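You operate a simulated robot arm through the tools that you are given. There is no shell and no other tool. Be economical: measure what you need, move in short steps, check, and stop when the job is done.

Carry out the task below with a simulated two-armed robot. There is one attempt and no reset: what you move stays moved.

JOB
Measure the brown pipe from the blue bin and sort it by length.
Fine: clamp it at the air box to measure; draw the stop back, put the pipe on the grey tray with its length, then set each count dial to the number of pipes on its tray; leave the other pipes and the air button.

The check looks at the end state, three seconds after you hand in, the way a careful person would. Anything else that was tipped, shoved, dropped, spilled or broken makes it a failure.

ROBOT AND FRAMES
Two 7-joint arms with two-finger parallel grippers on one trunk, on a base that drives. Base frame: it is fixed to the floor where the robot stands at the start and does not move with it; the origin is under the middle of the robot, x ahead of it, y to its left, z up. Units: cm, degrees, N and s.
The left shoulder is at the start at [5, 18.7, 83.5], the right one opposite. With the tool pointing down near the work surface each hand reaches from about 10 to 56 cm from the robot's upright axis, wherever it stands, measured 20 degrees to its own side. Places, roughly: air button [50, 300, 100]; long blue spool pipe [75, 275, 50]; short blue spool pipe [75, 225, 50]; short grey spool pipe [75, 225, 50]. Payload 3.43 kg a hand.
Tool frame (each hand has its own): the origin (TCP) lies between the finger pads and is the grasp point; the fingertips stand 3 cm ahead of it; z points along the fingers, y is the line along which they close. Largest opening 9.4 cm; finger width 2.8, thickness 1; the body of the gripper, 5 by 9.6 cm, starts 5.5 cm behind the TCP.
Orientation is told as [roll, pitch, yaw] about the base's x, y, z axes, in that order, counted from this pose: with the fingers straight down and closing along the base's y, the tool's x points along the base's -x, its y along +y and its z along -z.

CONTROLS
- The arms move only by the tool play_rows. It takes "left_targets", "right_targets" or both (then of equal length, played together; a hand with none holds still); each is a list of rows, each a list of 6 numbers: the shift along the base's x, y, z in cm, then the turn, a rotation vector about the base's x, y, z in degrees. In form: [[dx, dy, dz, wx, wy, wz], ...]. A call has 1 to 8 rows; each row shifts and turns the commanded pose from where the row before left it. "left_grip" and "right_grip" are, for a hand that has rows, the gripper command, from -1 (fully open) to 1 (shut), values between in proportion, set as the call begins (left out, the last holds). Rows are played at 5 a second. More than 5 cm and 8.6 degrees between two rows, or a gripper value outside its range, and nothing of the call is played. A pose out of reach is approached as far as the arm can. The call stops where the force on the tool passes 60 N (or 10 N more than at its start, if that is more) or the arm is blocked; 0.2 s more then pass. The fingers move at their own pace (about 15.3 cm/s each) and stop on an object; they squeeze with about 24 N. The grip force told is the motor's: it shows also when the fingers shut on nothing. Time passes only in rows, and 0.2 s behind the last, so rows that do not move let the fingers close. The reply holds the time, the measured pose of the TCP, the force on the tool along the base axes, the opening and the grip force, in the units named above and with some noise, with the torque about the TCP (base axes, N m) and any sound that the robot's microphone picked up, and new pictures: "pictures" is both (left out), scene, wrist or none (wrist: the cameras of the hands that moved).
- Cameras (640 x 400 px; columns grow to the right, rows downward): "scene" is now at [14.6, 0.72, 96.98]; the picture's right is [-0.05, -1.00, 0.00], its down [-0.80, 0.04, -0.59] and it looks along [0.59, -0.03, -0.80] (base axes); focal length 279 px, centre (320, 200). "left" rides on the left gripper at [7.6, -1.4, -10.3] in its tool frame; the picture's right is [0.18, 0.98, 0.00], its down [-0.75, 0.14, -0.64] and it looks along [-0.63, 0.12, 0.77] (tool axes); focal length 243 px, centre (320, 200). "right" rides on the right gripper at [7.6, 1.4, -10.2] in its tool frame; the picture's right is [-0.18, 0.98, 0.00], its down [-0.75, -0.14, -0.64] and it looks along [-0.63, -0.12, 0.77] (tool axes); focal length 243 px, centre (320, 200). There is no depth. A picture from a camera that has moved, and an enlarged one, comes with that camera's place and axes in the base frame and with its lens. The place of the scene camera against the robot may be out by one fixed shift of up to 2.5 cm in any direction.
- move_column(by): slides the trunk up (or, below 0, down) by that many cm; the arms and the scene camera ride with it, the base frame stays. It gives what a move gives, with no picture.
- drive_base(legs): drives the robot by 1 to 6 legs, each [ahead, left, turn to the left] in cm, cm and degrees, along the robot's own axes; the way and the turn of a leg run together, so that a leg with both is an arc; at most 150 cm and 180 degrees a leg. The arms and the cameras ride along, it lands a little off, and it stops where it bumps. It gives what a move gives, and a new picture of the scene camera.
- turn_head(pan, tilt): turns the head with the scene camera to pan (to the left, within 80 degrees either way) and tilt (down, from -29 to 69), counted from straight ahead of the robot. It gives what a move gives, and a new picture of the scene camera.
- enlarge(camera, box): a new picture of the part [left, top, right, bottom] of that camera's present view, enlarged. It takes no simulated time.
- finish_job(): hands the job in; it is judged then, once.

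Work in short steps. Places have to be worked out from the pictures, the camera data and where the tool is seen: move nearer, look again, correct. Check each grasp and each placing, and mend what went wrong. You have 120 turns and 260 pictures in all, those below and enlarged ones among them. Open the grippers and draw the arms clear of the work before you hand the job in, unless the task says otherwise; then end with one line.

The tools are called after ">>>" by a JSON object that holds its "op" and its "data". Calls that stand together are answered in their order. play_rows: Moves the arms, as the interface text tells. Its arguments: {"type":"object","properties":{"left_targets":{"type":"array","items":{"type":"array","items":{"type":"number"}}},"left_grip":{"type":"number"},"right_targets":{"type":"array","items":{"type":"array","items":{"type":"number"}}},"right_grip":{"type":"number"},"pictures":{"type":"string","enum":["both","scene","wrist","none"]}},"required":[]} The other tools are called the same way: move_column (by) slides the trunk up or down; drive_base (legs) drives the base; turn_head (pan, tilt) turns the head that bears the scene camera; enlarge (camera, box) takes an enlarged picture of a part of a camera's view; finish_job () hands the job in.

At the start:

```text
t: 0.0
left_ee_pos: [27.47, 5.42, 55.14]
left_tool_rot: [0.0, 0.0, 0.0]
left_contact_force: [0.6, 0.6, 0.5]
left_ft_torque: [-0.02, -0.04, 0.0]
left_width: 9.4
left_grasp_force: 0.0
right_ee_pos: [34.16, -21.39, 53.68]
right_tool_rot: [-0.1, 0.1, 0.0]
right_contact_force: [-0.5, -0.3, 0.2]
right_ft_torque: [-0.01, 0.02, 0.01]
right_width: 9.37
right_grasp_force: 0.1
trunk travel left (down, up): [-5.0, 38.2]
robot x, y, heading: [-0.1, 0.27, -0.0]
head pan, tilt: [-2.8, 53.6]
```

scene: 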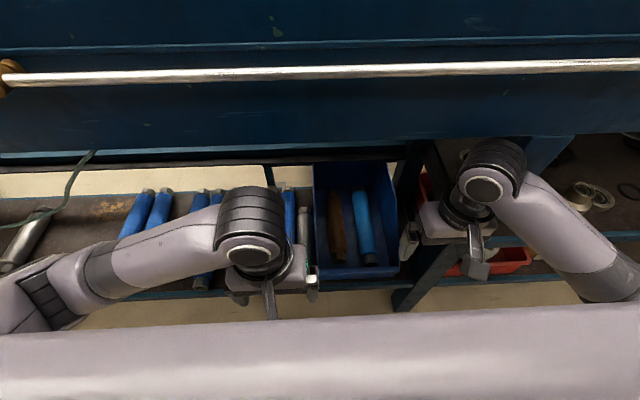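
right: 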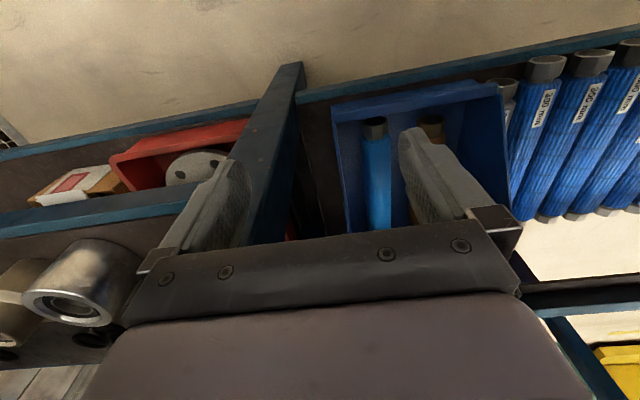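
left: 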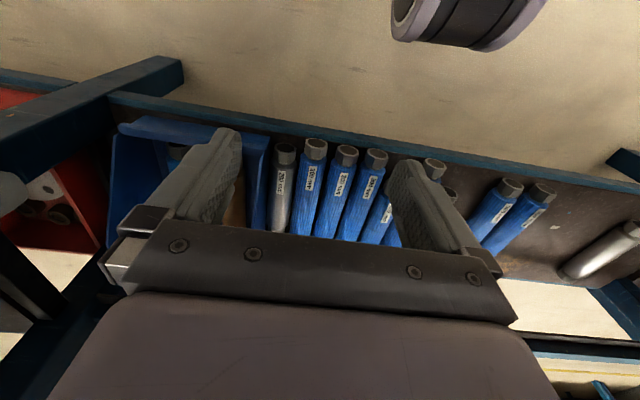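

The scene shows a shelf ahead with a blue bin holding a brown and a blue pipe. I look around with the head first.

>>> {"op": "turn_head", "data": {"pan": 60, "tilt": 20}}

>>> {"op": "turn_head", "data": {"pan": 0, "tilt": 15}}

>>> {"op": "turn_head", "data": {"pan": -50, "tilt": 25}}

```text
t: 1.3
left_ee_pos: [27.42, 5.38, 54.96]
left_tool_rot: [0.0, 0.0, 0.0]
left_contact_force: [-0.3, -0.6, 0.2]
left_ft_torque: [0.01, 0.04, -0.03]
left_width: 9.42
left_grasp_force: 0.2
right_ee_pos: [34.16, -21.56, 53.61]
right_tool_rot: [0.0, 0.1, 0.0]
right_contact_force: [-0.2, 0.7, 1.3]
right_ft_torque: [0.01, 0.03, 0.0]
right_width: 9.41
right_grasp_force: 0.1
trunk travel left (down, up): [-5.0, 38.2]
robot x, y, heading: [-0.19, 0.18, 0.3]
head pan, tilt: [60.0, 20.0]
camera scene: at [11.91, 9.14, 102.0], right [0.87, -0.5, 0.0], down [-0.17, -0.3, -0.94], along [0.47, 0.81, -0.34], focal length 279 px, centre (320, 200)
```

scene: 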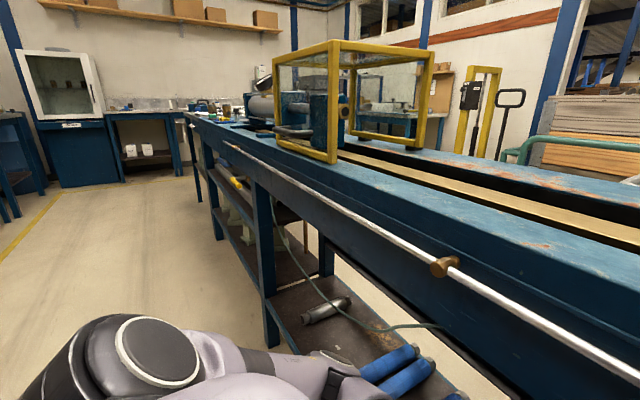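

```text
t: 2.6
left_ee_pos: [27.4, 5.43, 54.94]
left_tool_rot: [0.0, 0.0, 0.1]
left_contact_force: [0.6, 0.1, 0.1]
left_ft_torque: [0.03, -0.03, 0.02]
left_width: 9.42
left_grasp_force: 0.0
right_ee_pos: [34.29, -21.39, 53.64]
right_tool_rot: [0.0, 0.0, 0.1]
right_contact_force: [0.1, -0.1, -0.2]
right_ft_torque: [0.0, 0.0, -0.01]
right_width: 9.4
right_grasp_force: 0.2
trunk travel left (down, up): [-5.0, 38.2]
robot x, y, heading: [-0.04, -0.09, -0.5]
head pan, tilt: [0.0, 15.0]
camera scene: at [16.59, 1.09, 102.82], right [0.0, -1.0, 0.0], down [-0.26, 0.0, -0.97], along [0.97, 0.0, -0.26], focal length 279 px, centre (320, 200)
```

scene: 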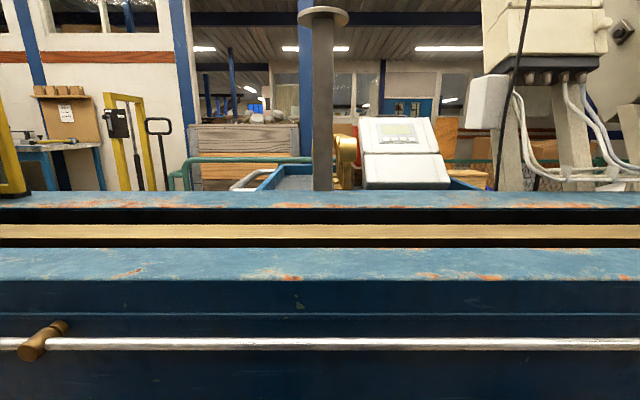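

```text
t: 3.8
left_ee_pos: [27.33, 5.34, 55.03]
left_tool_rot: [0.0, 0.2, 0.0]
left_contact_force: [-1.2, -0.1, 0.2]
left_ft_torque: [0.01, 0.0, 0.0]
left_width: 9.4
left_grasp_force: 0.1
right_ee_pos: [34.2, -21.5, 53.6]
right_tool_rot: [0.1, 0.0, 0.0]
right_contact_force: [0.7, 0.1, 0.0]
right_ft_torque: [0.03, -0.03, 0.01]
right_width: 9.4
right_grasp_force: 0.0
trunk travel left (down, up): [-5.0, 38.2]
robot x, y, heading: [-0.36, -0.31, -0.2]
head pan, tilt: [-50.0, 25.0]
camera scene: at [13.18, -5.97, 101.2], right [-0.77, -0.64, 0.0], down [-0.27, 0.32, -0.91], along [0.58, -0.69, -0.42], focal length 279 px, centre (320, 200)
```

scene: 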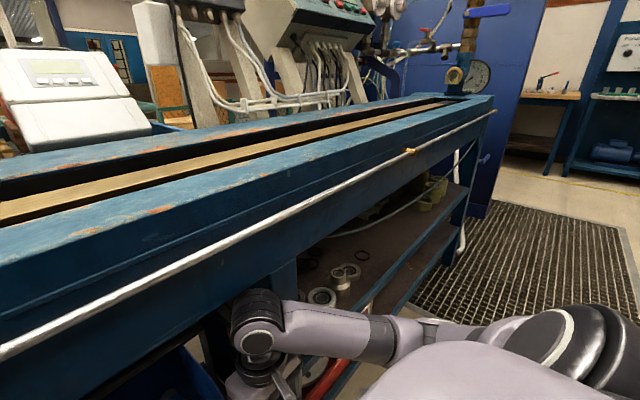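

I look at the left end of the bench, where the air box appears to be, in more detail.

>>> {"op": "turn_head", "data": {"pan": 70, "tilt": 12}}

>>> {"op": "enlarge", "data": {"camera": "scene", "box": [180, 100, 500, 300]}}

>>> {"op": "enlarge", "data": {"camera": "left", "box": [100, 100, 640, 300]}}

>>> {"op": "turn_head", "data": {"pan": 0, "tilt": 65}}

```text
t: 5.8
left_ee_pos: [27.32, 5.48, 54.93]
left_tool_rot: [0.0, 0.0, 0.0]
left_contact_force: [-0.2, 0.8, 0.3]
left_ft_torque: [0.02, 0.01, 0.0]
left_width: 9.41
left_grasp_force: 0.0
right_ee_pos: [34.11, -21.48, 53.64]
right_tool_rot: [-0.1, -0.1, 0.0]
right_contact_force: [0.5, -0.3, -1.1]
right_ft_torque: [-0.01, 0.01, -0.01]
right_width: 9.37
right_grasp_force: 0.1
trunk travel left (down, up): [-5.0, 38.2]
robot x, y, heading: [0.12, -0.19, -0.1]
head pan, tilt: [70.0, 12.0]
camera scene: at [10.44, 9.84, 103.31], right [0.94, -0.34, 0.0], down [-0.07, -0.2, -0.98], along [0.34, 0.92, -0.21], focal length 279 px, centre (320, 200)
```

scene: 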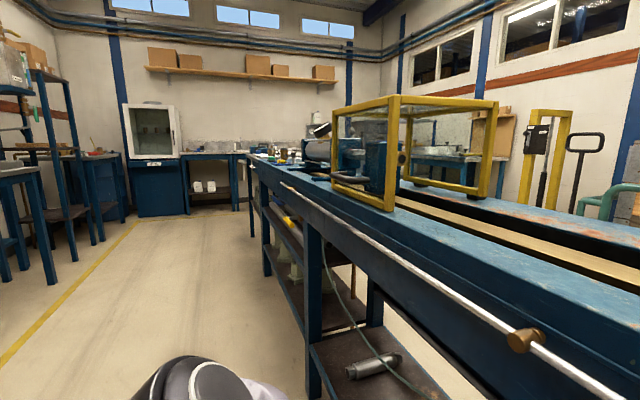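

```text
2.00 times, centred on (340, 200) of scene
camera zoom: at [10.44, 9.84, 103.31], right [0.94, -0.34, 0.0], down [-0.07, -0.2, -0.98], along [0.34, 0.92, -0.21], focal length 558 px, centre (280, 200)
```

zoom: 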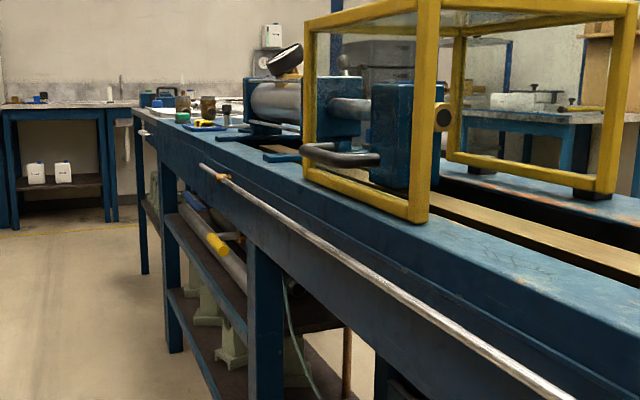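

```text
1.19 times, centred on (370, 200) of left
camera zoom: at [19.66, 3.94, 65.38], right [-0.18, 0.98, 0.0], down [0.75, 0.14, 0.64], along [0.63, 0.12, -0.77], focal length 288 px, centre (261, 200)
```

zoom: 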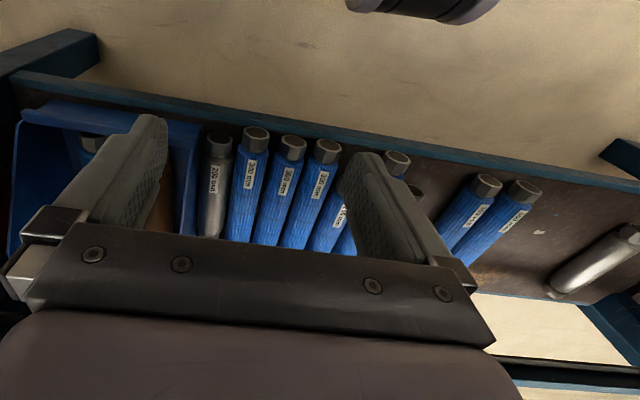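

```text
t: 7.2
left_ee_pos: [27.51, 5.49, 55.11]
left_tool_rot: [0.1, 0.0, 0.0]
left_contact_force: [0.0, 0.1, -0.6]
left_ft_torque: [0.0, 0.0, 0.0]
left_width: 9.41
left_grasp_force: 0.1
right_ee_pos: [34.3, -21.45, 53.73]
right_tool_rot: [-0.1, 0.0, 0.0]
right_contact_force: [-0.3, 0.0, 0.3]
right_ft_torque: [0.0, 0.03, 0.0]
right_width: 9.38
right_grasp_force: 0.0
trunk travel left (down, up): [-5.0, 38.2]
robot x, y, heading: [-0.04, 0.06, -0.2]
head pan, tilt: [0.0, 65.0]
camera scene: at [13.32, 1.08, 95.64], right [0.0, -1.0, 0.0], down [-0.91, 0.0, -0.42], along [0.42, 0.0, -0.91], focal length 279 px, centre (320, 200)
```

scene: 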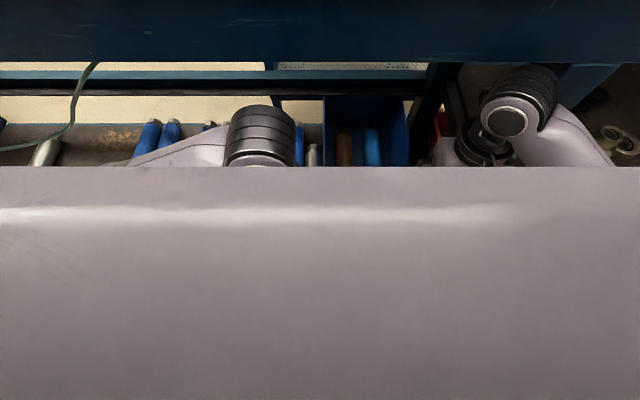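

The bench runs along y; the air box is at its left end. I back off a bit and drive left to inspect the work place before grasping.

>>> {"op": "drive_base", "data": {"legs": [[-25, 0, 0], [0, 120, 0], [0, 100, 0]]}}

>>> {"op": "turn_head", "data": {"pan": 0, "tilt": 35}}

>>> {"op": "turn_head", "data": {"pan": 50, "tilt": 35}}

```text
t: 28.1
left_ee_pos: [0.21, 224.61, 55.01]
left_tool_rot: [0.0, 0.0, -0.5]
left_contact_force: [-0.2, 0.5, -0.6]
left_ft_torque: [-0.02, 0.03, 0.01]
left_width: 9.4
left_grasp_force: 0.0
right_ee_pos: [6.89, 197.64, 53.65]
right_tool_rot: [0.0, 0.0, -0.5]
right_contact_force: [-1.3, 0.2, -0.3]
right_ft_torque: [0.01, 0.0, 0.0]
right_width: 9.4
right_grasp_force: 0.1
trunk travel left (down, up): [-5.0, 38.2]
robot x, y, heading: [-27.13, 219.6, -0.5]
head pan, tilt: [0.0, 65.0]
camera scene: at [-13.89, 220.34, 95.64], right [-0.01, -1.0, 0.0], down [-0.91, 0.01, -0.42], along [0.42, 0.0, -0.91], focal length 279 px, centre (320, 200)
```

scene: 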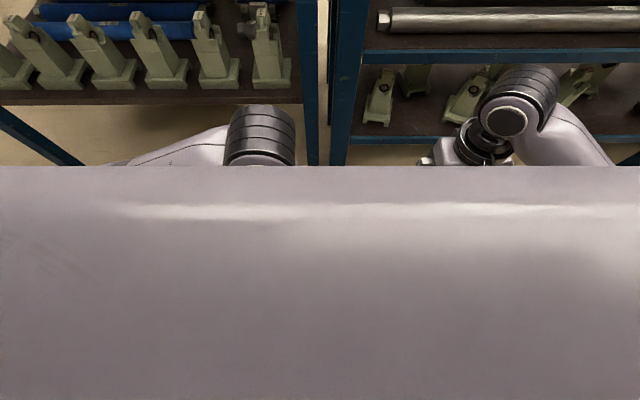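

```text
t: 29.0
left_ee_pos: [0.19, 224.64, 55.07]
left_tool_rot: [0.0, 0.0, -0.4]
left_contact_force: [-0.9, -0.4, -0.1]
left_ft_torque: [-0.01, 0.02, 0.0]
left_width: 9.4
left_grasp_force: 0.1
right_ee_pos: [6.8, 197.69, 53.58]
right_tool_rot: [0.0, 0.0, -0.5]
right_contact_force: [0.7, 1.3, -0.4]
right_ft_torque: [0.02, 0.01, 0.0]
right_width: 9.37
right_grasp_force: 0.1
trunk travel left (down, up): [-5.0, 38.2]
robot x, y, heading: [-27.41, 219.5, -0.3]
head pan, tilt: [0.0, 35.0]
camera scene: at [-11.15, 220.32, 99.61], right [-0.01, -1.0, 0.0], down [-0.57, 0.0, -0.82], along [0.82, -0.01, -0.57], focal length 279 px, centre (320, 200)
```

scene: 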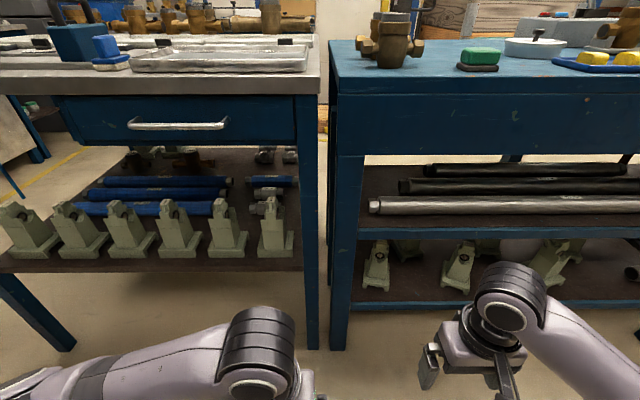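

```text
t: 30.2
left_ee_pos: [0.17, 224.48, 55.08]
left_tool_rot: [-0.1, 0.1, -0.5]
left_contact_force: [-0.5, 0.1, 0.5]
left_ft_torque: [-0.03, -0.02, 0.01]
left_width: 9.41
left_grasp_force: 0.0
right_ee_pos: [6.76, 197.56, 53.64]
right_tool_rot: [0.0, 0.0, -0.5]
right_contact_force: [-0.1, 0.1, -1.0]
right_ft_torque: [-0.04, 0.01, -0.01]
right_width: 9.39
right_grasp_force: 0.1
trunk travel left (down, up): [-5.0, 38.2]
robot x, y, heading: [-27.08, 219.57, -0.6]
head pan, tilt: [50.0, 35.0]
camera scene: at [-14.23, 227.08, 99.62], right [0.76, -0.65, 0.0], down [-0.37, -0.44, -0.82], along [0.53, 0.62, -0.57], focal length 279 px, centre (320, 200)
```

scene: 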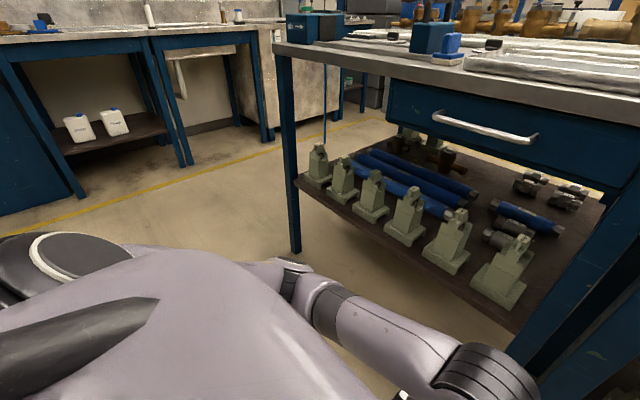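

The table at y≈225–320 has a box, trays and a jig on its top. I raise the trunk and drive further left to look down on it.

>>> {"op": "move_column", "data": {"by": 36}}

>>> {"op": "drive_base", "data": {"legs": [[0, 55, 0]]}}

>>> {"op": "turn_head", "data": {"pan": 0, "tilt": 40}}

```text
t: 33.7
left_ee_pos: [0.37, 224.53, 91.15]
left_tool_rot: [0.0, 0.0, -0.6]
left_contact_force: [0.1, -0.4, 0.6]
left_ft_torque: [-0.02, 0.03, 0.0]
left_width: 9.39
left_grasp_force: 0.0
right_ee_pos: [6.82, 197.71, 89.57]
right_tool_rot: [0.0, -0.1, -0.5]
right_contact_force: [0.5, -0.2, 0.4]
right_ft_torque: [-0.02, 0.0, -0.02]
right_width: 9.41
right_grasp_force: 0.0
trunk travel left (down, up): [-41.0, 2.2]
robot x, y, heading: [-27.59, 219.44, -0.3]
head pan, tilt: [50.0, 35.0]
```

```text
t: 39.0
left_ee_pos: [1.0, 278.41, 91.01]
left_tool_rot: [0.0, 0.1, -1.0]
left_contact_force: [-0.4, 0.6, -0.9]
left_ft_torque: [0.01, 0.02, -0.01]
left_width: 9.41
left_grasp_force: 0.0
right_ee_pos: [7.35, 251.44, 89.71]
right_tool_rot: [-0.1, 0.0, -0.9]
right_contact_force: [-0.8, -0.5, -0.2]
right_ft_torque: [0.02, 0.0, -0.04]
right_width: 9.4
right_grasp_force: 0.1
trunk travel left (down, up): [-41.0, 2.2]
robot x, y, heading: [-26.55, 273.27, -1.1]
head pan, tilt: [50.0, 35.0]
camera scene: at [-13.56, 281.05, 135.62], right [0.76, -0.65, 0.0], down [-0.38, -0.43, -0.82], along [0.54, 0.62, -0.57], focal length 279 px, centre (320, 200)
```

scene: 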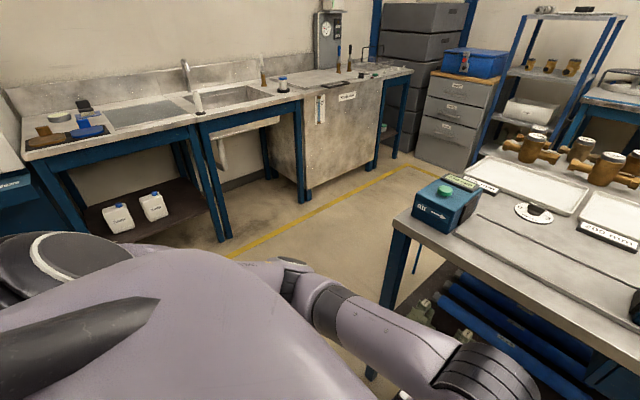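

```text
t: 40.1
left_ee_pos: [0.91, 278.34, 91.12]
left_tool_rot: [0.0, 0.0, -0.9]
left_contact_force: [-0.3, 1.0, 0.2]
left_ft_torque: [-0.02, -0.02, -0.01]
left_width: 9.4
left_grasp_force: 0.1
right_ee_pos: [7.26, 251.41, 89.55]
right_tool_rot: [0.0, -0.1, -0.9]
right_contact_force: [0.5, 0.6, -0.4]
right_ft_torque: [0.01, 0.02, 0.02]
right_width: 9.44
right_grasp_force: 0.2
trunk travel left (down, up): [-41.0, 2.2]
robot x, y, heading: [-26.49, 273.72, -0.8]
head pan, tilt: [0.0, 40.0]
camera scene: at [-10.82, 274.26, 134.87], right [-0.01, -1.0, 0.0], down [-0.64, 0.01, -0.77], along [0.77, -0.01, -0.64], focal length 279 px, centre (320, 200)
```

scene: 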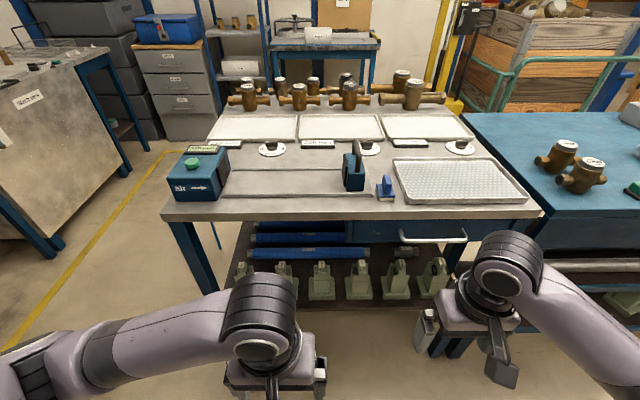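

This is the work place: air box, a sliding stop, three trays with labels and three dials. I enlarge it.

>>> {"op": "enlarge", "data": {"camera": "scene", "box": [160, 130, 350, 220]}}

>>> {"op": "enlarge", "data": {"camera": "scene", "box": [330, 130, 540, 220]}}

>>> {"op": "enlarge", "data": {"camera": "scene", "box": [200, 60, 480, 160]}}

```text
3.37 times, centred on (255, 175) of scene
camera zoom: at [-10.82, 274.26, 134.87], right [-0.01, -1.0, 0.0], down [-0.64, 0.01, -0.77], along [0.77, -0.01, -0.64], focal length 939 px, centre (539, 284)
```

zoom: 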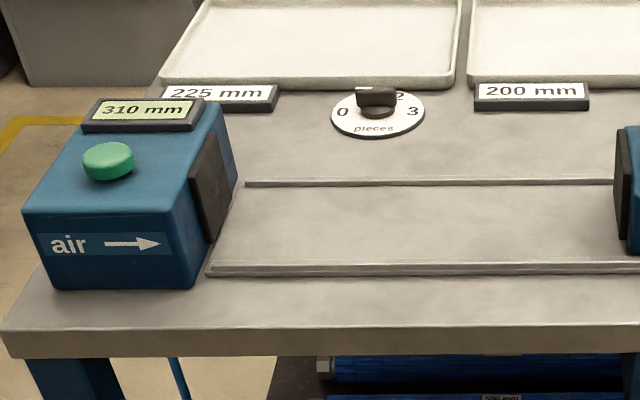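

```text
3.05 times, centred on (435, 175) of scene
camera zoom: at [-10.82, 274.26, 134.87], right [-0.01, -1.0, 0.0], down [-0.64, 0.01, -0.77], along [0.77, -0.01, -0.64], focal length 850 px, centre (-30, 276)
```

zoom: 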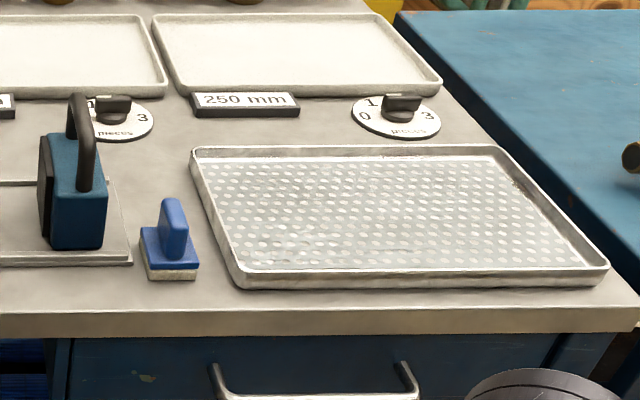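

```text
2.29 times, centred on (340, 110) of scene
camera zoom: at [-10.82, 274.26, 134.87], right [-0.01, -1.0, 0.0], down [-0.64, 0.01, -0.77], along [0.77, -0.01, -0.64], focal length 638 px, centre (274, 406)
```

zoom: 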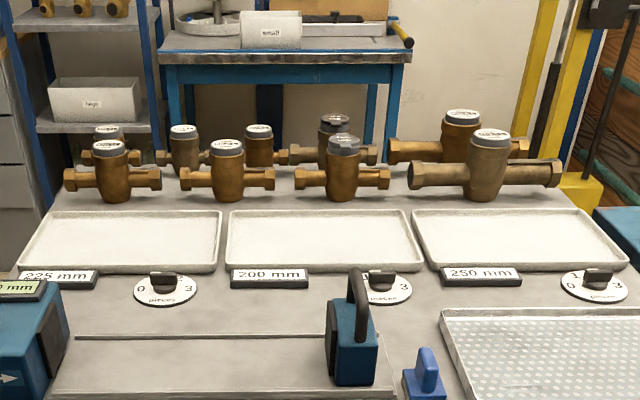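

The display shows 310 mm (gap to the stop); trays are 225, 200, 250 mm and empty. I now lower the trunk and drive back to the bin for the pipe, standing so that the left hand faces it.

>>> {"op": "drive_base", "data": {"legs": [[0, -100, 0], [0, -100, 0], [0, -86, 0.9]]}}

>>> {"op": "move_column", "data": {"by": -30}}

>>> {"op": "turn_head", "data": {"pan": 10, "tilt": 50}}

```text
t: 65.2
left_ee_pos: [-0.78, -4.37, 91.09]
left_tool_rot: [0.0, 0.0, 0.1]
left_contact_force: [-0.3, 0.0, -0.4]
left_ft_torque: [-0.03, -0.02, 0.01]
left_width: 9.4
left_grasp_force: 0.0
right_ee_pos: [6.18, -31.31, 89.61]
right_tool_rot: [0.0, 0.0, 0.0]
right_contact_force: [0.6, 0.2, -0.2]
right_ft_torque: [0.01, 0.0, -0.05]
right_width: 9.37
right_grasp_force: 0.0
trunk travel left (down, up): [-41.0, 2.2]
robot x, y, heading: [-27.76, -10.03, -0.2]
head pan, tilt: [0.0, 40.0]
camera scene: at [-12.27, -8.77, 134.87], right [0.0, -1.0, 0.0], down [-0.64, 0.0, -0.77], along [0.77, 0.0, -0.64], focal length 279 px, centre (320, 200)
```

scene: 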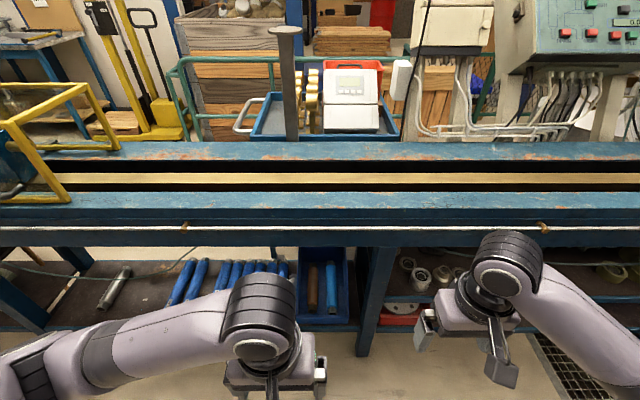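

```text
t: 68.2
left_ee_pos: [-0.76, -4.41, 61.06]
left_tool_rot: [0.0, 0.0, 0.1]
left_contact_force: [0.1, -0.2, 0.1]
left_ft_torque: [0.01, 0.01, 0.02]
left_width: 9.41
left_grasp_force: 0.0
right_ee_pos: [6.09, -31.24, 59.55]
right_tool_rot: [0.0, 0.0, 0.0]
right_contact_force: [-0.3, 0.5, 0.2]
right_ft_torque: [-0.02, 0.0, -0.02]
right_width: 9.41
right_grasp_force: 0.0
trunk travel left (down, up): [-11.0, 32.2]
robot x, y, heading: [-27.93, -9.94, 0.3]
head pan, tilt: [0.0, 40.0]
```

```text
t: 68.9
left_ee_pos: [-0.59, -4.41, 60.97]
left_tool_rot: [0.0, 0.0, 0.0]
left_contact_force: [0.1, -0.1, 0.1]
left_ft_torque: [-0.01, -0.06, 0.03]
left_width: 9.42
left_grasp_force: 0.0
right_ee_pos: [6.16, -31.16, 59.64]
right_tool_rot: [0.0, 0.0, 0.0]
right_contact_force: [0.1, -0.2, -0.2]
right_ft_torque: [0.0, -0.03, 0.02]
right_width: 9.39
right_grasp_force: 0.0
trunk travel left (down, up): [-11.0, 32.2]
robot x, y, heading: [-28.31, -9.89, -0.5]
head pan, tilt: [10.0, 50.0]
camera scene: at [-13.19, -7.43, 103.45], right [0.17, -0.98, 0.0], down [-0.75, -0.13, -0.64], along [0.63, 0.11, -0.77], focal length 279 px, centre (320, 200)
```

scene: 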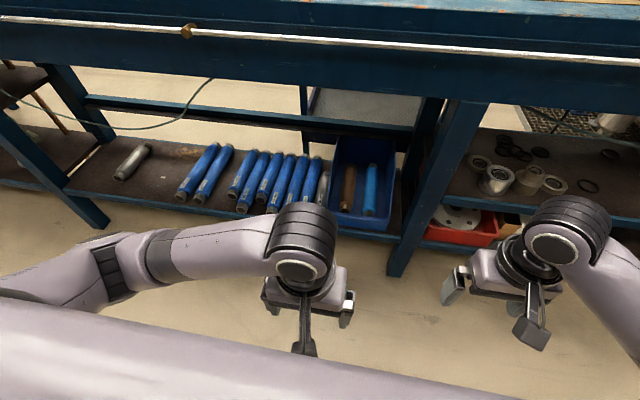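

Triangulation puts the brown pipe at x≈47–70, y≈-6, z≈27, beneath the bench edge (x≈40, z≈70). I lower the trunk, shift right a little and drive forward.

>>> {"op": "move_column", "data": {"by": -10.5}}

>>> {"op": "drive_base", "data": {"legs": [[0, -10, 0.4], [26, 0, 0]]}}

>>> {"op": "enlarge", "data": {"camera": "left", "box": [0, 0, 640, 400]}}

```text
t: 70.3
left_ee_pos: [-0.65, -4.42, 50.45]
left_tool_rot: [0.1, 0.0, 0.1]
left_contact_force: [0.1, 0.2, -0.9]
left_ft_torque: [-0.03, 0.02, 0.02]
left_width: 9.38
left_grasp_force: 0.1
right_ee_pos: [5.97, -31.23, 49.1]
right_tool_rot: [0.0, 0.0, 0.0]
right_contact_force: [-0.7, 0.0, -1.1]
right_ft_torque: [0.04, -0.01, -0.01]
right_width: 9.42
right_grasp_force: 0.0
trunk travel left (down, up): [-0.5, 42.7]
robot x, y, heading: [-27.65, -9.79, 0.1]
head pan, tilt: [10.0, 50.0]
```

```text
t: 73.3
left_ee_pos: [25.52, -14.23, 50.43]
left_tool_rot: [0.0, -0.1, 0.1]
left_contact_force: [0.1, -0.3, 0.6]
left_ft_torque: [-0.02, 0.01, 0.03]
left_width: 9.41
left_grasp_force: 0.0
right_ee_pos: [32.39, -41.24, 49.16]
right_tool_rot: [0.0, -0.1, 0.1]
right_contact_force: [0.4, -0.3, -0.3]
right_ft_torque: [0.0, 0.0, -0.01]
right_width: 9.4
right_grasp_force: 0.0
trunk travel left (down, up): [-0.5, 42.7]
robot x, y, heading: [-1.82, -19.8, 0.0]
head pan, tilt: [10.0, 50.0]
camera scene: at [13.0, -17.39, 92.95], right [0.17, -0.98, 0.0], down [-0.75, -0.13, -0.64], along [0.63, 0.11, -0.77], focal length 279 px, centre (320, 200)
```

scene: 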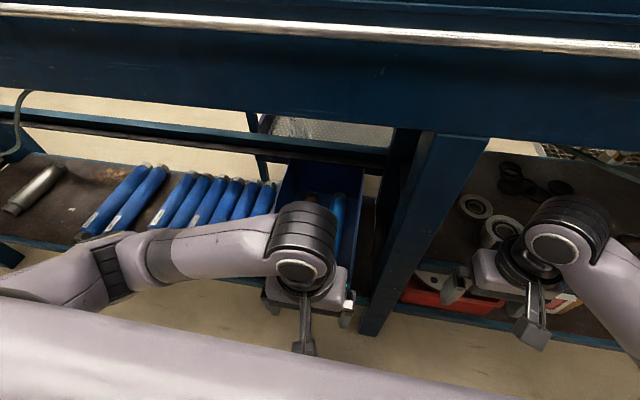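

```text
1.00 times, centred on (320, 200) of left (not enlarged: the box is as wide or as high as the picture)
camera zoom: at [17.82, -15.87, 60.88], right [-0.19, 0.98, 0.0], down [0.75, 0.14, 0.64], along [0.63, 0.12, -0.77], focal length 243 px, centre (320, 200)
```

zoom: 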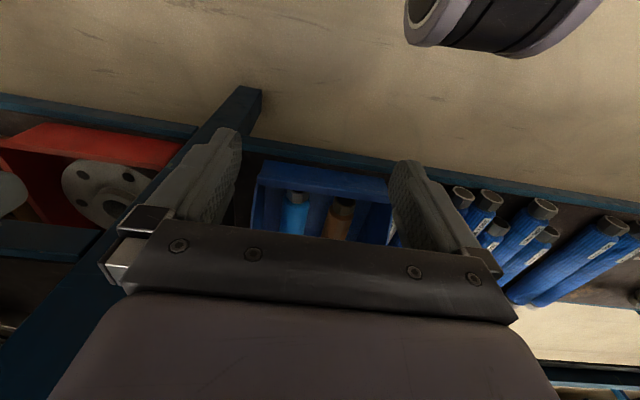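

The left wrist view (upside-down, +y to the right) shows brown pipe end at about (46, -7, 28), blue one 7.7 cm to the right of it. I align the left hand in y, narrow the opening to ~6.6 cm and approach forward.

>>> {"op": "play_rows", "data": {"left_targets": [[4, 2.5, 0, 0, 0, 0], [4, 2.5, 0, 0, 0, 0], [4, 2.4, 0, 0, 0, 0], [3, 0, 0, 0, 0, 0], [0, 0, 0, 0, 0, 0]], "left_grip": -0.4}}

```text
t: 74.5
left_ee_pos: [40.54, -6.84, 50.48]
left_tool_rot: [0.0, 0.0, 0.1]
left_contact_force: [0.3, -0.1, 0.5]
left_ft_torque: [0.0, -0.01, 0.0]
left_width: 6.59
left_grasp_force: 0.1
right_ee_pos: [32.3, -41.22, 48.97]
right_tool_rot: [0.0, 0.0, 0.1]
right_contact_force: [-0.5, -0.8, 1.2]
right_ft_torque: [-0.01, -0.01, -0.01]
right_width: 9.4
right_grasp_force: 0.0
trunk travel left (down, up): [-0.5, 42.7]
robot x, y, heading: [-2.25, -19.92, 0.4]
head pan, tilt: [10.0, 50.0]
camera scene: at [13.0, -17.39, 92.95], right [0.17, -0.98, 0.0], down [-0.75, -0.13, -0.64], along [0.63, 0.11, -0.77], focal length 279 px, centre (320, 200)
camera left: at [32.8, -8.38, 60.82], right [-0.19, 0.98, 0.0], down [0.75, 0.14, 0.64], along [0.63, 0.12, -0.77], focal length 243 px, centre (320, 200)
```

scene: 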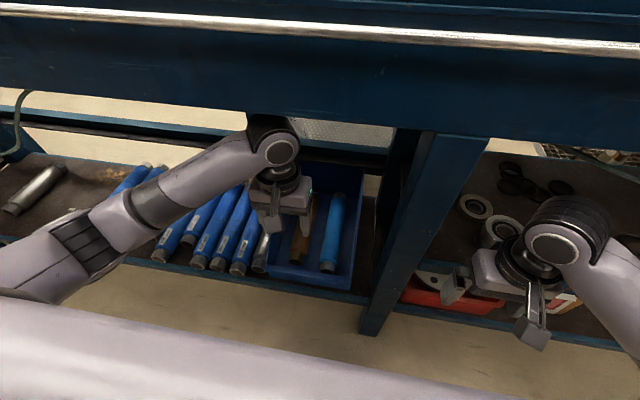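
left: 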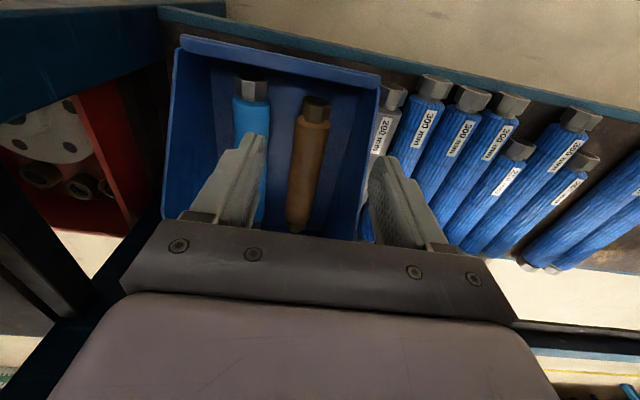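

The view is clear: brown pipe spans x≈43–66.5, y≈-6.7, top z≈29, well clear of the bin wall. The wrist joint is near the bench apron, so I go down first, then forward.

>>> {"op": "play_rows", "data": {"left_targets": [[0, 0, -4, 0, 0, 0], [0, 0, -4, 0, 0, 0], [0, 0, -2, 0, 0, 0], [4, 0, 0, 0, 0, 0], [4, 0, 0, 0, 0, 0], [4, 0.1, 0, 0, 0, 0], [0, 0, 0, 0, 0, 0]]}}

```text
t: 76.2
left_ee_pos: [52.7, -6.86, 40.55]
left_tool_rot: [0.1, 0.1, 0.0]
left_contact_force: [0.7, 0.5, 0.9]
left_ft_torque: [0.04, 0.01, 0.0]
left_width: 6.56
left_grasp_force: 0.0
right_ee_pos: [32.36, -41.23, 49.07]
right_tool_rot: [0.0, 0.0, 0.2]
right_contact_force: [-0.4, 0.6, 0.0]
right_ft_torque: [0.0, 0.01, 0.0]
right_width: 9.42
right_grasp_force: 0.0
trunk travel left (down, up): [-0.5, 42.7]
robot x, y, heading: [-1.99, -19.84, 0.1]
head pan, tilt: [10.0, 50.0]
camera scene: at [12.99, -17.39, 92.95], right [0.17, -0.98, 0.0], down [-0.75, -0.13, -0.64], along [0.63, 0.11, -0.77], focal length 279 px, centre (320, 200)
camera left: at [45.09, -8.34, 50.9], right [-0.18, 0.98, 0.0], down [0.75, 0.14, 0.64], along [0.63, 0.12, -0.77], focal length 243 px, centre (320, 200)
```

scene: 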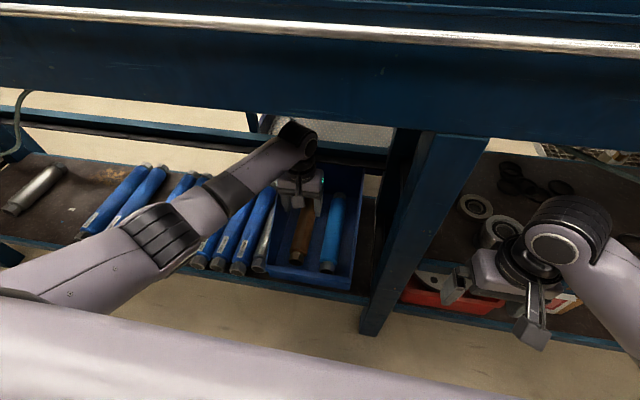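
left: 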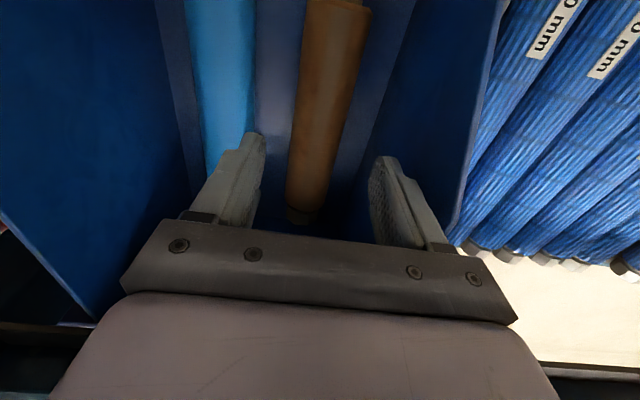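

Pipe axis is at y≈-6.4, ends x≈43–68. I centre over x≈55 and descend in steps, watching force.

>>> {"op": "play_rows", "data": {"left_targets": [[2.3, 0.4, -2, 0, 0, 0], [0, 0, -3, 0, 0, 0], [0, 0, -3, 0, 0, 0], [0, 0, -2, 0, 0, 0], [0, 0, -1.5, 0, 0, 0], [0, 0, 0, 0, 0, 0]], "pictures": "wrist"}}

```text
t: 77.5
left_ee_pos: [52.72, -6.16, 30.76]
left_tool_rot: [0.0, 0.1, 0.0]
left_contact_force: [-0.8, 0.6, 0.1]
left_ft_torque: [-0.01, 0.02, 0.0]
left_width: 6.59
left_grasp_force: 0.1
left hand out of reach, approached as far as the arm can: row 3, 4, 5
right_ee_pos: [32.3, -41.36, 49.02]
right_tool_rot: [0.0, 0.1, 0.0]
right_contact_force: [-0.7, 1.0, 0.5]
right_ft_torque: [-0.01, 0.0, -0.01]
right_width: 9.41
right_grasp_force: 0.0
trunk travel left (down, up): [-0.5, 42.7]
robot x, y, heading: [-1.85, -19.56, 0.2]
head pan, tilt: [10.0, 50.0]
camera left: at [44.94, -7.67, 41.04], right [-0.18, 0.98, 0.0], down [0.75, 0.14, 0.64], along [0.63, 0.12, -0.77], focal length 243 px, centre (320, 200)
```

left: 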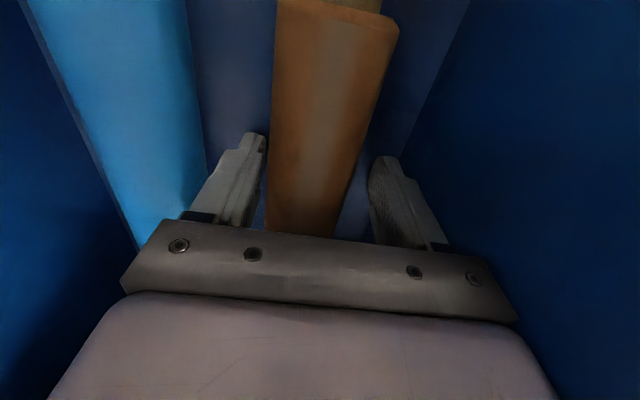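

The arm is at its reach limit at z≈30.8. I raise slightly, drive the base 4 cm forward, and descend again.

>>> {"op": "play_rows", "data": {"left_targets": [[-1, 0, 3, 0, 0, 0], [0, 0, 0, 0, 0, 0]], "pictures": "none"}}

>>> {"op": "drive_base", "data": {"legs": [[4, 0, 0]]}}

>>> {"op": "enlarge", "data": {"camera": "left", "box": [0, 0, 640, 400]}}

```text
t: 78.2
left_ee_pos: [51.62, -6.31, 33.72]
left_tool_rot: [0.1, 0.1, 0.2]
left_contact_force: [-0.7, 0.6, 0.2]
left_ft_torque: [0.01, -0.02, 0.01]
left_width: 6.57
left_grasp_force: 0.1
right_ee_pos: [32.31, -41.08, 49.22]
right_tool_rot: [0.0, 0.0, 0.1]
right_contact_force: [0.5, 0.3, 0.7]
right_ft_torque: [-0.02, 0.03, 0.02]
right_width: 9.41
right_grasp_force: 0.1
trunk travel left (down, up): [-0.5, 42.7]
robot x, y, heading: [-1.72, -19.61, -0.0]
head pan, tilt: [10.0, 50.0]
```

```text
t: 79.2
left_ee_pos: [55.72, -6.31, 33.69]
left_tool_rot: [0.1, 0.1, 0.0]
left_contact_force: [-0.3, 0.0, 0.8]
left_ft_torque: [0.0, 0.03, -0.03]
left_width: 6.59
left_grasp_force: 0.1
right_ee_pos: [35.73, -41.34, 49.0]
right_tool_rot: [-0.3, 1.5, 0.2]
right_contact_force: [-3.1, -0.7, 4.5]
right_ft_torque: [0.02, -0.06, -0.22]
right_width: 9.35
right_grasp_force: 0.1
trunk travel left (down, up): [-0.5, 42.7]
robot x, y, heading: [2.2, -19.84, 0.0]
head pan, tilt: [10.0, 50.0]
stopped in leg 1: the force on the tool passed its limit at 71 N (the readings are from after the stop); the commanded pose is now the measured one
camera scene: at [17.04, -17.41, 92.94], right [0.17, -0.98, 0.0], down [-0.75, -0.13, -0.64], along [0.63, 0.11, -0.77], focal length 279 px, centre (320, 200)
```

scene: 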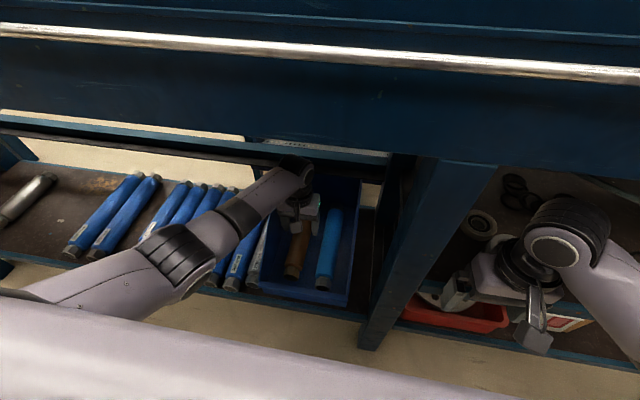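

```text
1.00 times, centred on (320, 200) of left (not enlarged: the box is as wide or as high as the picture)
camera zoom: at [47.98, -7.89, 44.08], right [-0.18, 0.98, 0.0], down [0.75, 0.14, 0.64], along [0.63, 0.12, -0.77], focal length 243 px, centre (320, 200)
```

zoom: 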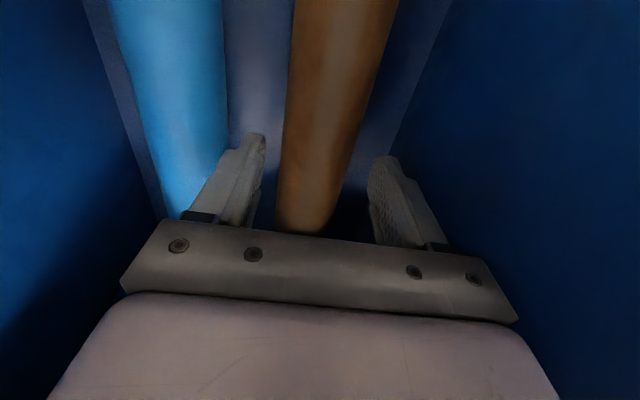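

The right hand bumped the front edge of the shelf on its side. I retract the right hand and check what it touched.

>>> {"op": "play_rows", "data": {"right_targets": [[-4, 0, 0, 0, 0, 0], [-4, 0, 0, 0, 0, 0], [-3, 0, 1, 0, -1.5, 0]], "pictures": "both"}}

```text
t: 80.0
left_ee_pos: [55.7, -6.46, 33.69]
left_tool_rot: [0.0, 0.0, 0.0]
left_contact_force: [0.9, 0.2, -0.1]
left_ft_torque: [-0.02, 0.01, -0.05]
left_width: 6.58
left_grasp_force: 0.1
right_ee_pos: [25.81, -40.92, 49.11]
right_tool_rot: [-0.3, 0.1, 0.2]
right_contact_force: [-0.4, 0.3, -0.6]
right_ft_torque: [0.02, -0.05, 0.03]
right_width: 9.41
right_grasp_force: 0.1
right hand out of reach, approached as far as the arm can: row 3
trunk travel left (down, up): [-0.5, 42.7]
robot x, y, heading: [2.02, -20.07, 0.1]
head pan, tilt: [10.0, 50.0]
camera scene: at [17.07, -17.42, 92.95], right [0.17, -0.98, 0.0], down [-0.75, -0.13, -0.64], along [0.63, 0.11, -0.77], focal length 279 px, centre (320, 200)
camera right: at [18.29, -39.46, 59.27], right [0.18, 0.98, -0.01], down [0.76, -0.14, 0.64], along [0.63, -0.12, -0.77], focal length 243 px, centre (320, 200)
```

scene: 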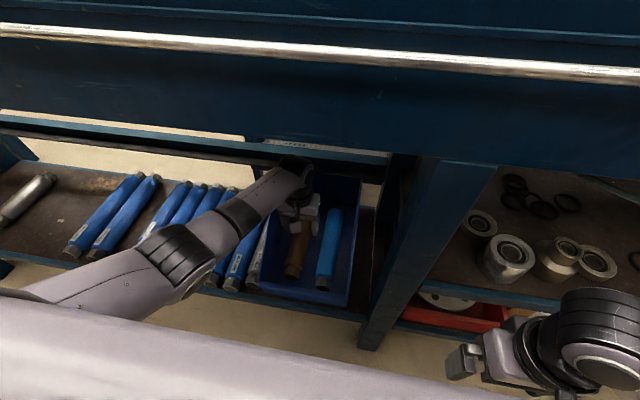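
right: 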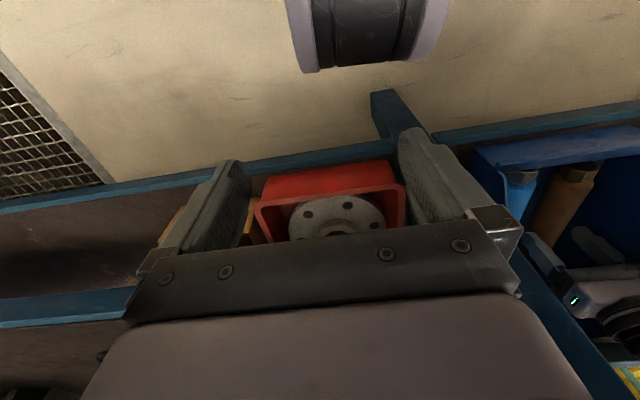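

Nothing was displaced. I now descend onto the brown pipe.

>>> {"op": "play_rows", "data": {"left_targets": [[0, 0.2, -2, 0, 0, 0], [0, 0, -2, 0, 0, 0], [0, 0, -1.2, 0, 0, 0], [0, 0, 0, 0, 0, 0]], "pictures": "wrist"}}

```text
t: 80.7
left_ee_pos: [56.17, -6.5, 30.42]
left_tool_rot: [0.0, -0.4, 0.1]
left_contact_force: [-16.2, 1.2, 34.4]
left_ft_torque: [0.76, 0.98, 0.56]
left_width: 6.62
left_grasp_force: 0.1
left hand out of reach, approached as far as the arm can: row 3
right_ee_pos: [25.9, -40.87, 49.11]
right_tool_rot: [-0.2, -0.2, 0.1]
right_contact_force: [0.0, 0.0, -0.8]
right_ft_torque: [0.02, 0.0, -0.01]
right_width: 9.39
right_grasp_force: 0.0
trunk travel left (down, up): [-0.5, 42.7]
robot x, y, heading: [2.27, -19.89, 0.0]
head pan, tilt: [10.0, 50.0]
stopped in row 3 (left hand): the force on the tool passed its limit at 73 N (the readings are from after the stop); the commanded pose is now the measured one
camera left: at [48.36, -7.95, 40.7], right [-0.18, 0.98, 0.0], down [0.75, 0.14, 0.65], along [0.64, 0.12, -0.76], focal length 243 px, centre (320, 200)
```

left: 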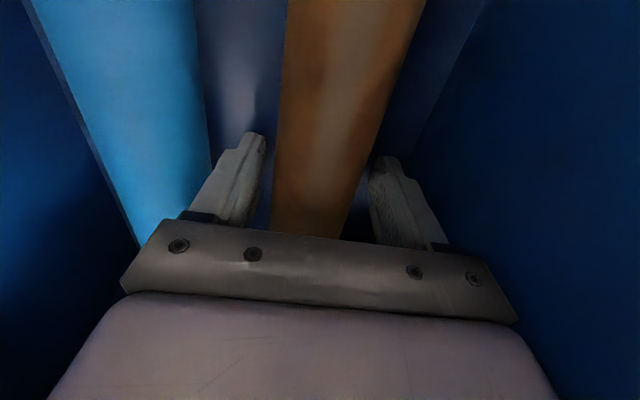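

Contact: the fingertips have reached the bin floor (z≈27.4), so the pipe axis is near TCP height. I lift 0.5 cm and close.

>>> {"op": "play_rows", "data": {"left_targets": [[0, 0, 0.5, 0, 0, 0], [0, 0, 0, 0, 0, 0]], "pictures": "none"}}

>>> {"op": "play_rows", "data": {"left_targets": [[0, 0, 0, 0, 0, 0], [0, 0, 0, 0, 0, 0], [0, 0, 0, 0, 0, 0]], "left_grip": 1, "pictures": "wrist"}}

```text
t: 81.3
left_ee_pos: [56.18, -6.49, 30.37]
left_tool_rot: [-0.1, -0.4, -0.2]
left_contact_force: [3.4, -0.2, 4.3]
left_ft_torque: [0.17, -0.02, -0.13]
left_width: 6.56
left_grasp_force: 0.0
right_ee_pos: [25.89, -40.85, 49.14]
right_tool_rot: [-0.3, 0.1, 0.2]
right_contact_force: [-0.8, -0.2, -0.4]
right_ft_torque: [0.01, 0.03, -0.02]
right_width: 9.42
right_grasp_force: 0.0
trunk travel left (down, up): [-0.5, 42.7]
robot x, y, heading: [2.2, -19.78, -0.3]
head pan, tilt: [10.0, 50.0]
```

```text
t: 82.1
left_ee_pos: [56.1, -6.43, 30.43]
left_tool_rot: [-0.1, -0.3, -0.1]
left_contact_force: [2.1, -0.7, 0.0]
left_ft_torque: [0.03, -0.54, -0.08]
left_width: 5.05
left_grasp_force: 24.3
right_ee_pos: [25.77, -40.84, 49.09]
right_tool_rot: [-0.3, 0.1, 0.2]
right_contact_force: [0.5, -1.1, 0.5]
right_ft_torque: [0.0, -0.02, 0.03]
right_width: 9.41
right_grasp_force: 0.0
trunk travel left (down, up): [-0.5, 42.7]
robot x, y, heading: [2.28, -19.9, 0.0]
head pan, tilt: [10.0, 50.0]
camera left: at [48.3, -7.89, 40.73], right [-0.18, 0.98, 0.0], down [0.75, 0.14, 0.65], along [0.63, 0.12, -0.76], focal length 243 px, centre (320, 200)
```

left: 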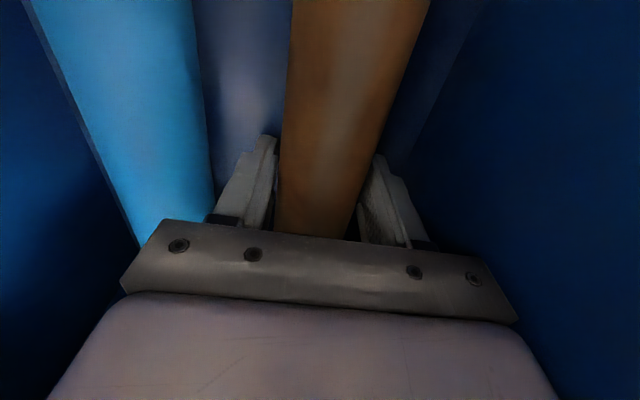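

Gripped at 5.05 cm width. I lift in steps and check.

>>> {"op": "play_rows", "data": {"left_targets": [[0, 0, 1, 0, 0, 0], [0, 0, 2, 0, 0, 0], [-0.5, 0, 3, 0, 0, 0], [-0.5, 0, 3, 0, 0, 0], [-0.5, 0, 3, 0, 0, 0], [0, 0, 0, 0, 0, 0]], "pictures": "both"}}

```text
t: 83.5
left_ee_pos: [54.64, -6.38, 42.25]
left_tool_rot: [-0.1, -0.1, 0.1]
left_contact_force: [-0.3, 0.1, -6.0]
left_ft_torque: [-0.03, -0.1, -0.01]
left_width: 5.06
left_grasp_force: 24.1
right_ee_pos: [25.9, -40.96, 49.05]
right_tool_rot: [-0.3, 0.3, 0.2]
right_contact_force: [-0.3, -0.4, -0.2]
right_ft_torque: [-0.02, -0.01, 0.01]
right_width: 9.39
right_grasp_force: 0.1
trunk travel left (down, up): [-0.5, 42.7]
robot x, y, heading: [2.47, -19.86, -0.2]
head pan, tilt: [10.0, 50.0]
camera scene: at [17.07, -17.39, 92.94], right [0.17, -0.98, 0.0], down [-0.75, -0.13, -0.64], along [0.63, 0.11, -0.77], focal length 279 px, centre (320, 200)
camera left: at [46.84, -7.75, 52.59], right [-0.18, 0.98, 0.0], down [0.75, 0.14, 0.64], along [0.63, 0.12, -0.76], focal length 243 px, centre (320, 200)
```

scene: 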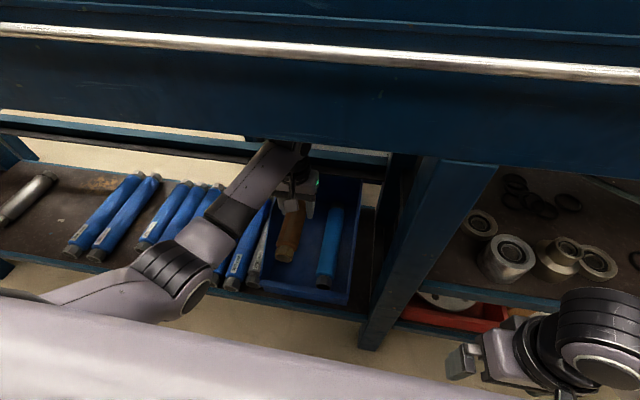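
left: 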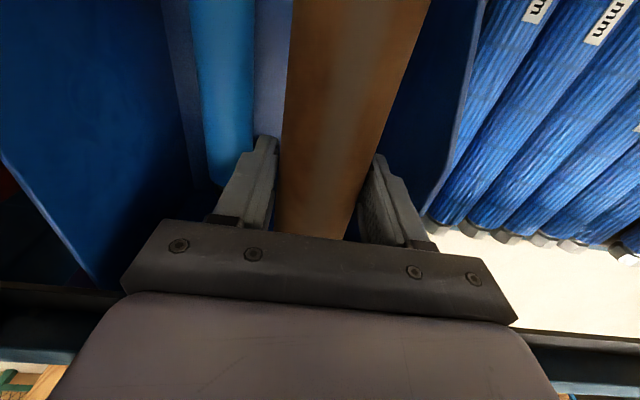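

Pipe is held, ~6 N, balanced. The front rim (~z 32) is below the pipe bottom (~39.5), so I back the base straight out, then raise the trunk.

>>> {"op": "drive_base", "data": {"legs": [[-35, 0, 0]]}}

>>> {"op": "move_column", "data": {"by": 40}}

>>> {"op": "turn_head", "data": {"pan": 0, "tilt": 55}}

```text
t: 85.8
left_ee_pos: [19.41, -6.09, 42.37]
left_tool_rot: [0.0, -0.2, 0.0]
left_contact_force: [-0.7, 0.8, -5.4]
left_ft_torque: [0.01, -0.06, 0.01]
left_width: 5.03
left_grasp_force: 24.6
right_ee_pos: [-9.22, -40.88, 49.08]
right_tool_rot: [-0.3, 0.2, 0.4]
right_contact_force: [-0.2, 0.0, 0.0]
right_ft_torque: [0.01, 0.05, 0.01]
right_width: 9.39
right_grasp_force: 0.0
trunk travel left (down, up): [-0.5, 42.7]
robot x, y, heading: [-33.21, -19.7, 0.1]
head pan, tilt: [10.0, 50.0]
camera scene: at [-18.06, -17.4, 92.94], right [0.18, -0.98, 0.0], down [-0.75, -0.13, -0.64], along [0.63, 0.11, -0.77], focal length 279 px, centre (320, 200)
```

scene: 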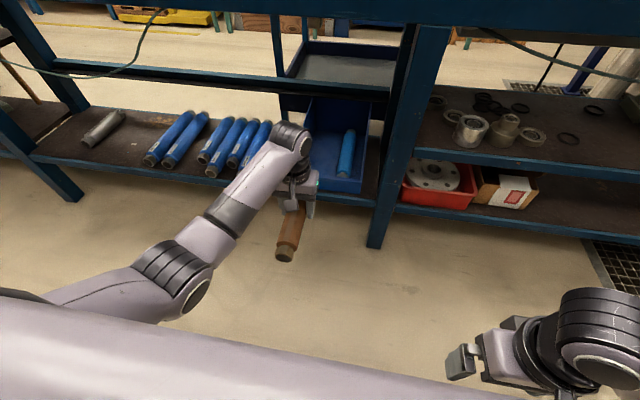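

```text
t: 89.7
left_ee_pos: [19.34, -6.14, 82.25]
left_tool_rot: [-0.1, -0.1, 0.1]
left_contact_force: [0.5, 0.1, -5.9]
left_ft_torque: [-0.02, -0.1, 0.0]
left_width: 5.03
left_grasp_force: 24.7
right_ee_pos: [-9.25, -40.83, 89.11]
right_tool_rot: [-0.4, 0.2, 0.4]
right_contact_force: [0.1, -0.7, -0.1]
right_ft_torque: [0.0, -0.03, 0.0]
right_width: 9.38
right_grasp_force: 0.1
trunk travel left (down, up): [-40.5, 2.7]
robot x, y, heading: [-32.7, -20.17, 0.2]
head pan, tilt: [10.0, 50.0]
```

```text
t: 90.4
left_ee_pos: [19.45, -6.2, 82.1]
left_tool_rot: [-0.1, -0.3, 0.1]
left_contact_force: [0.1, 0.5, -5.7]
left_ft_torque: [0.05, -0.09, 0.01]
left_width: 5.04
left_grasp_force: 23.8
right_ee_pos: [-9.18, -40.9, 89.08]
right_tool_rot: [-0.3, 0.2, 0.4]
right_contact_force: [0.0, -0.5, 0.0]
right_ft_torque: [0.03, 0.03, 0.0]
right_width: 9.39
right_grasp_force: 0.1
trunk travel left (down, up): [-40.5, 2.7]
robot x, y, heading: [-32.85, -19.84, 0.0]
head pan, tilt: [0.0, 55.0]
camera scene: at [-18.41, -18.73, 132.29], right [0.0, -1.0, 0.0], down [-0.82, 0.0, -0.57], along [0.57, 0.0, -0.82], focal length 279 px, centre (320, 200)
```

scene: 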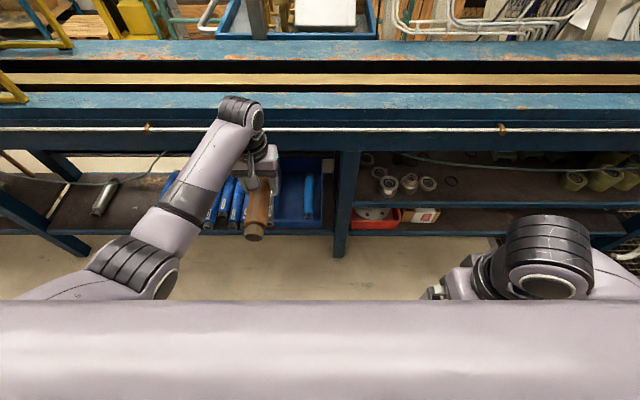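

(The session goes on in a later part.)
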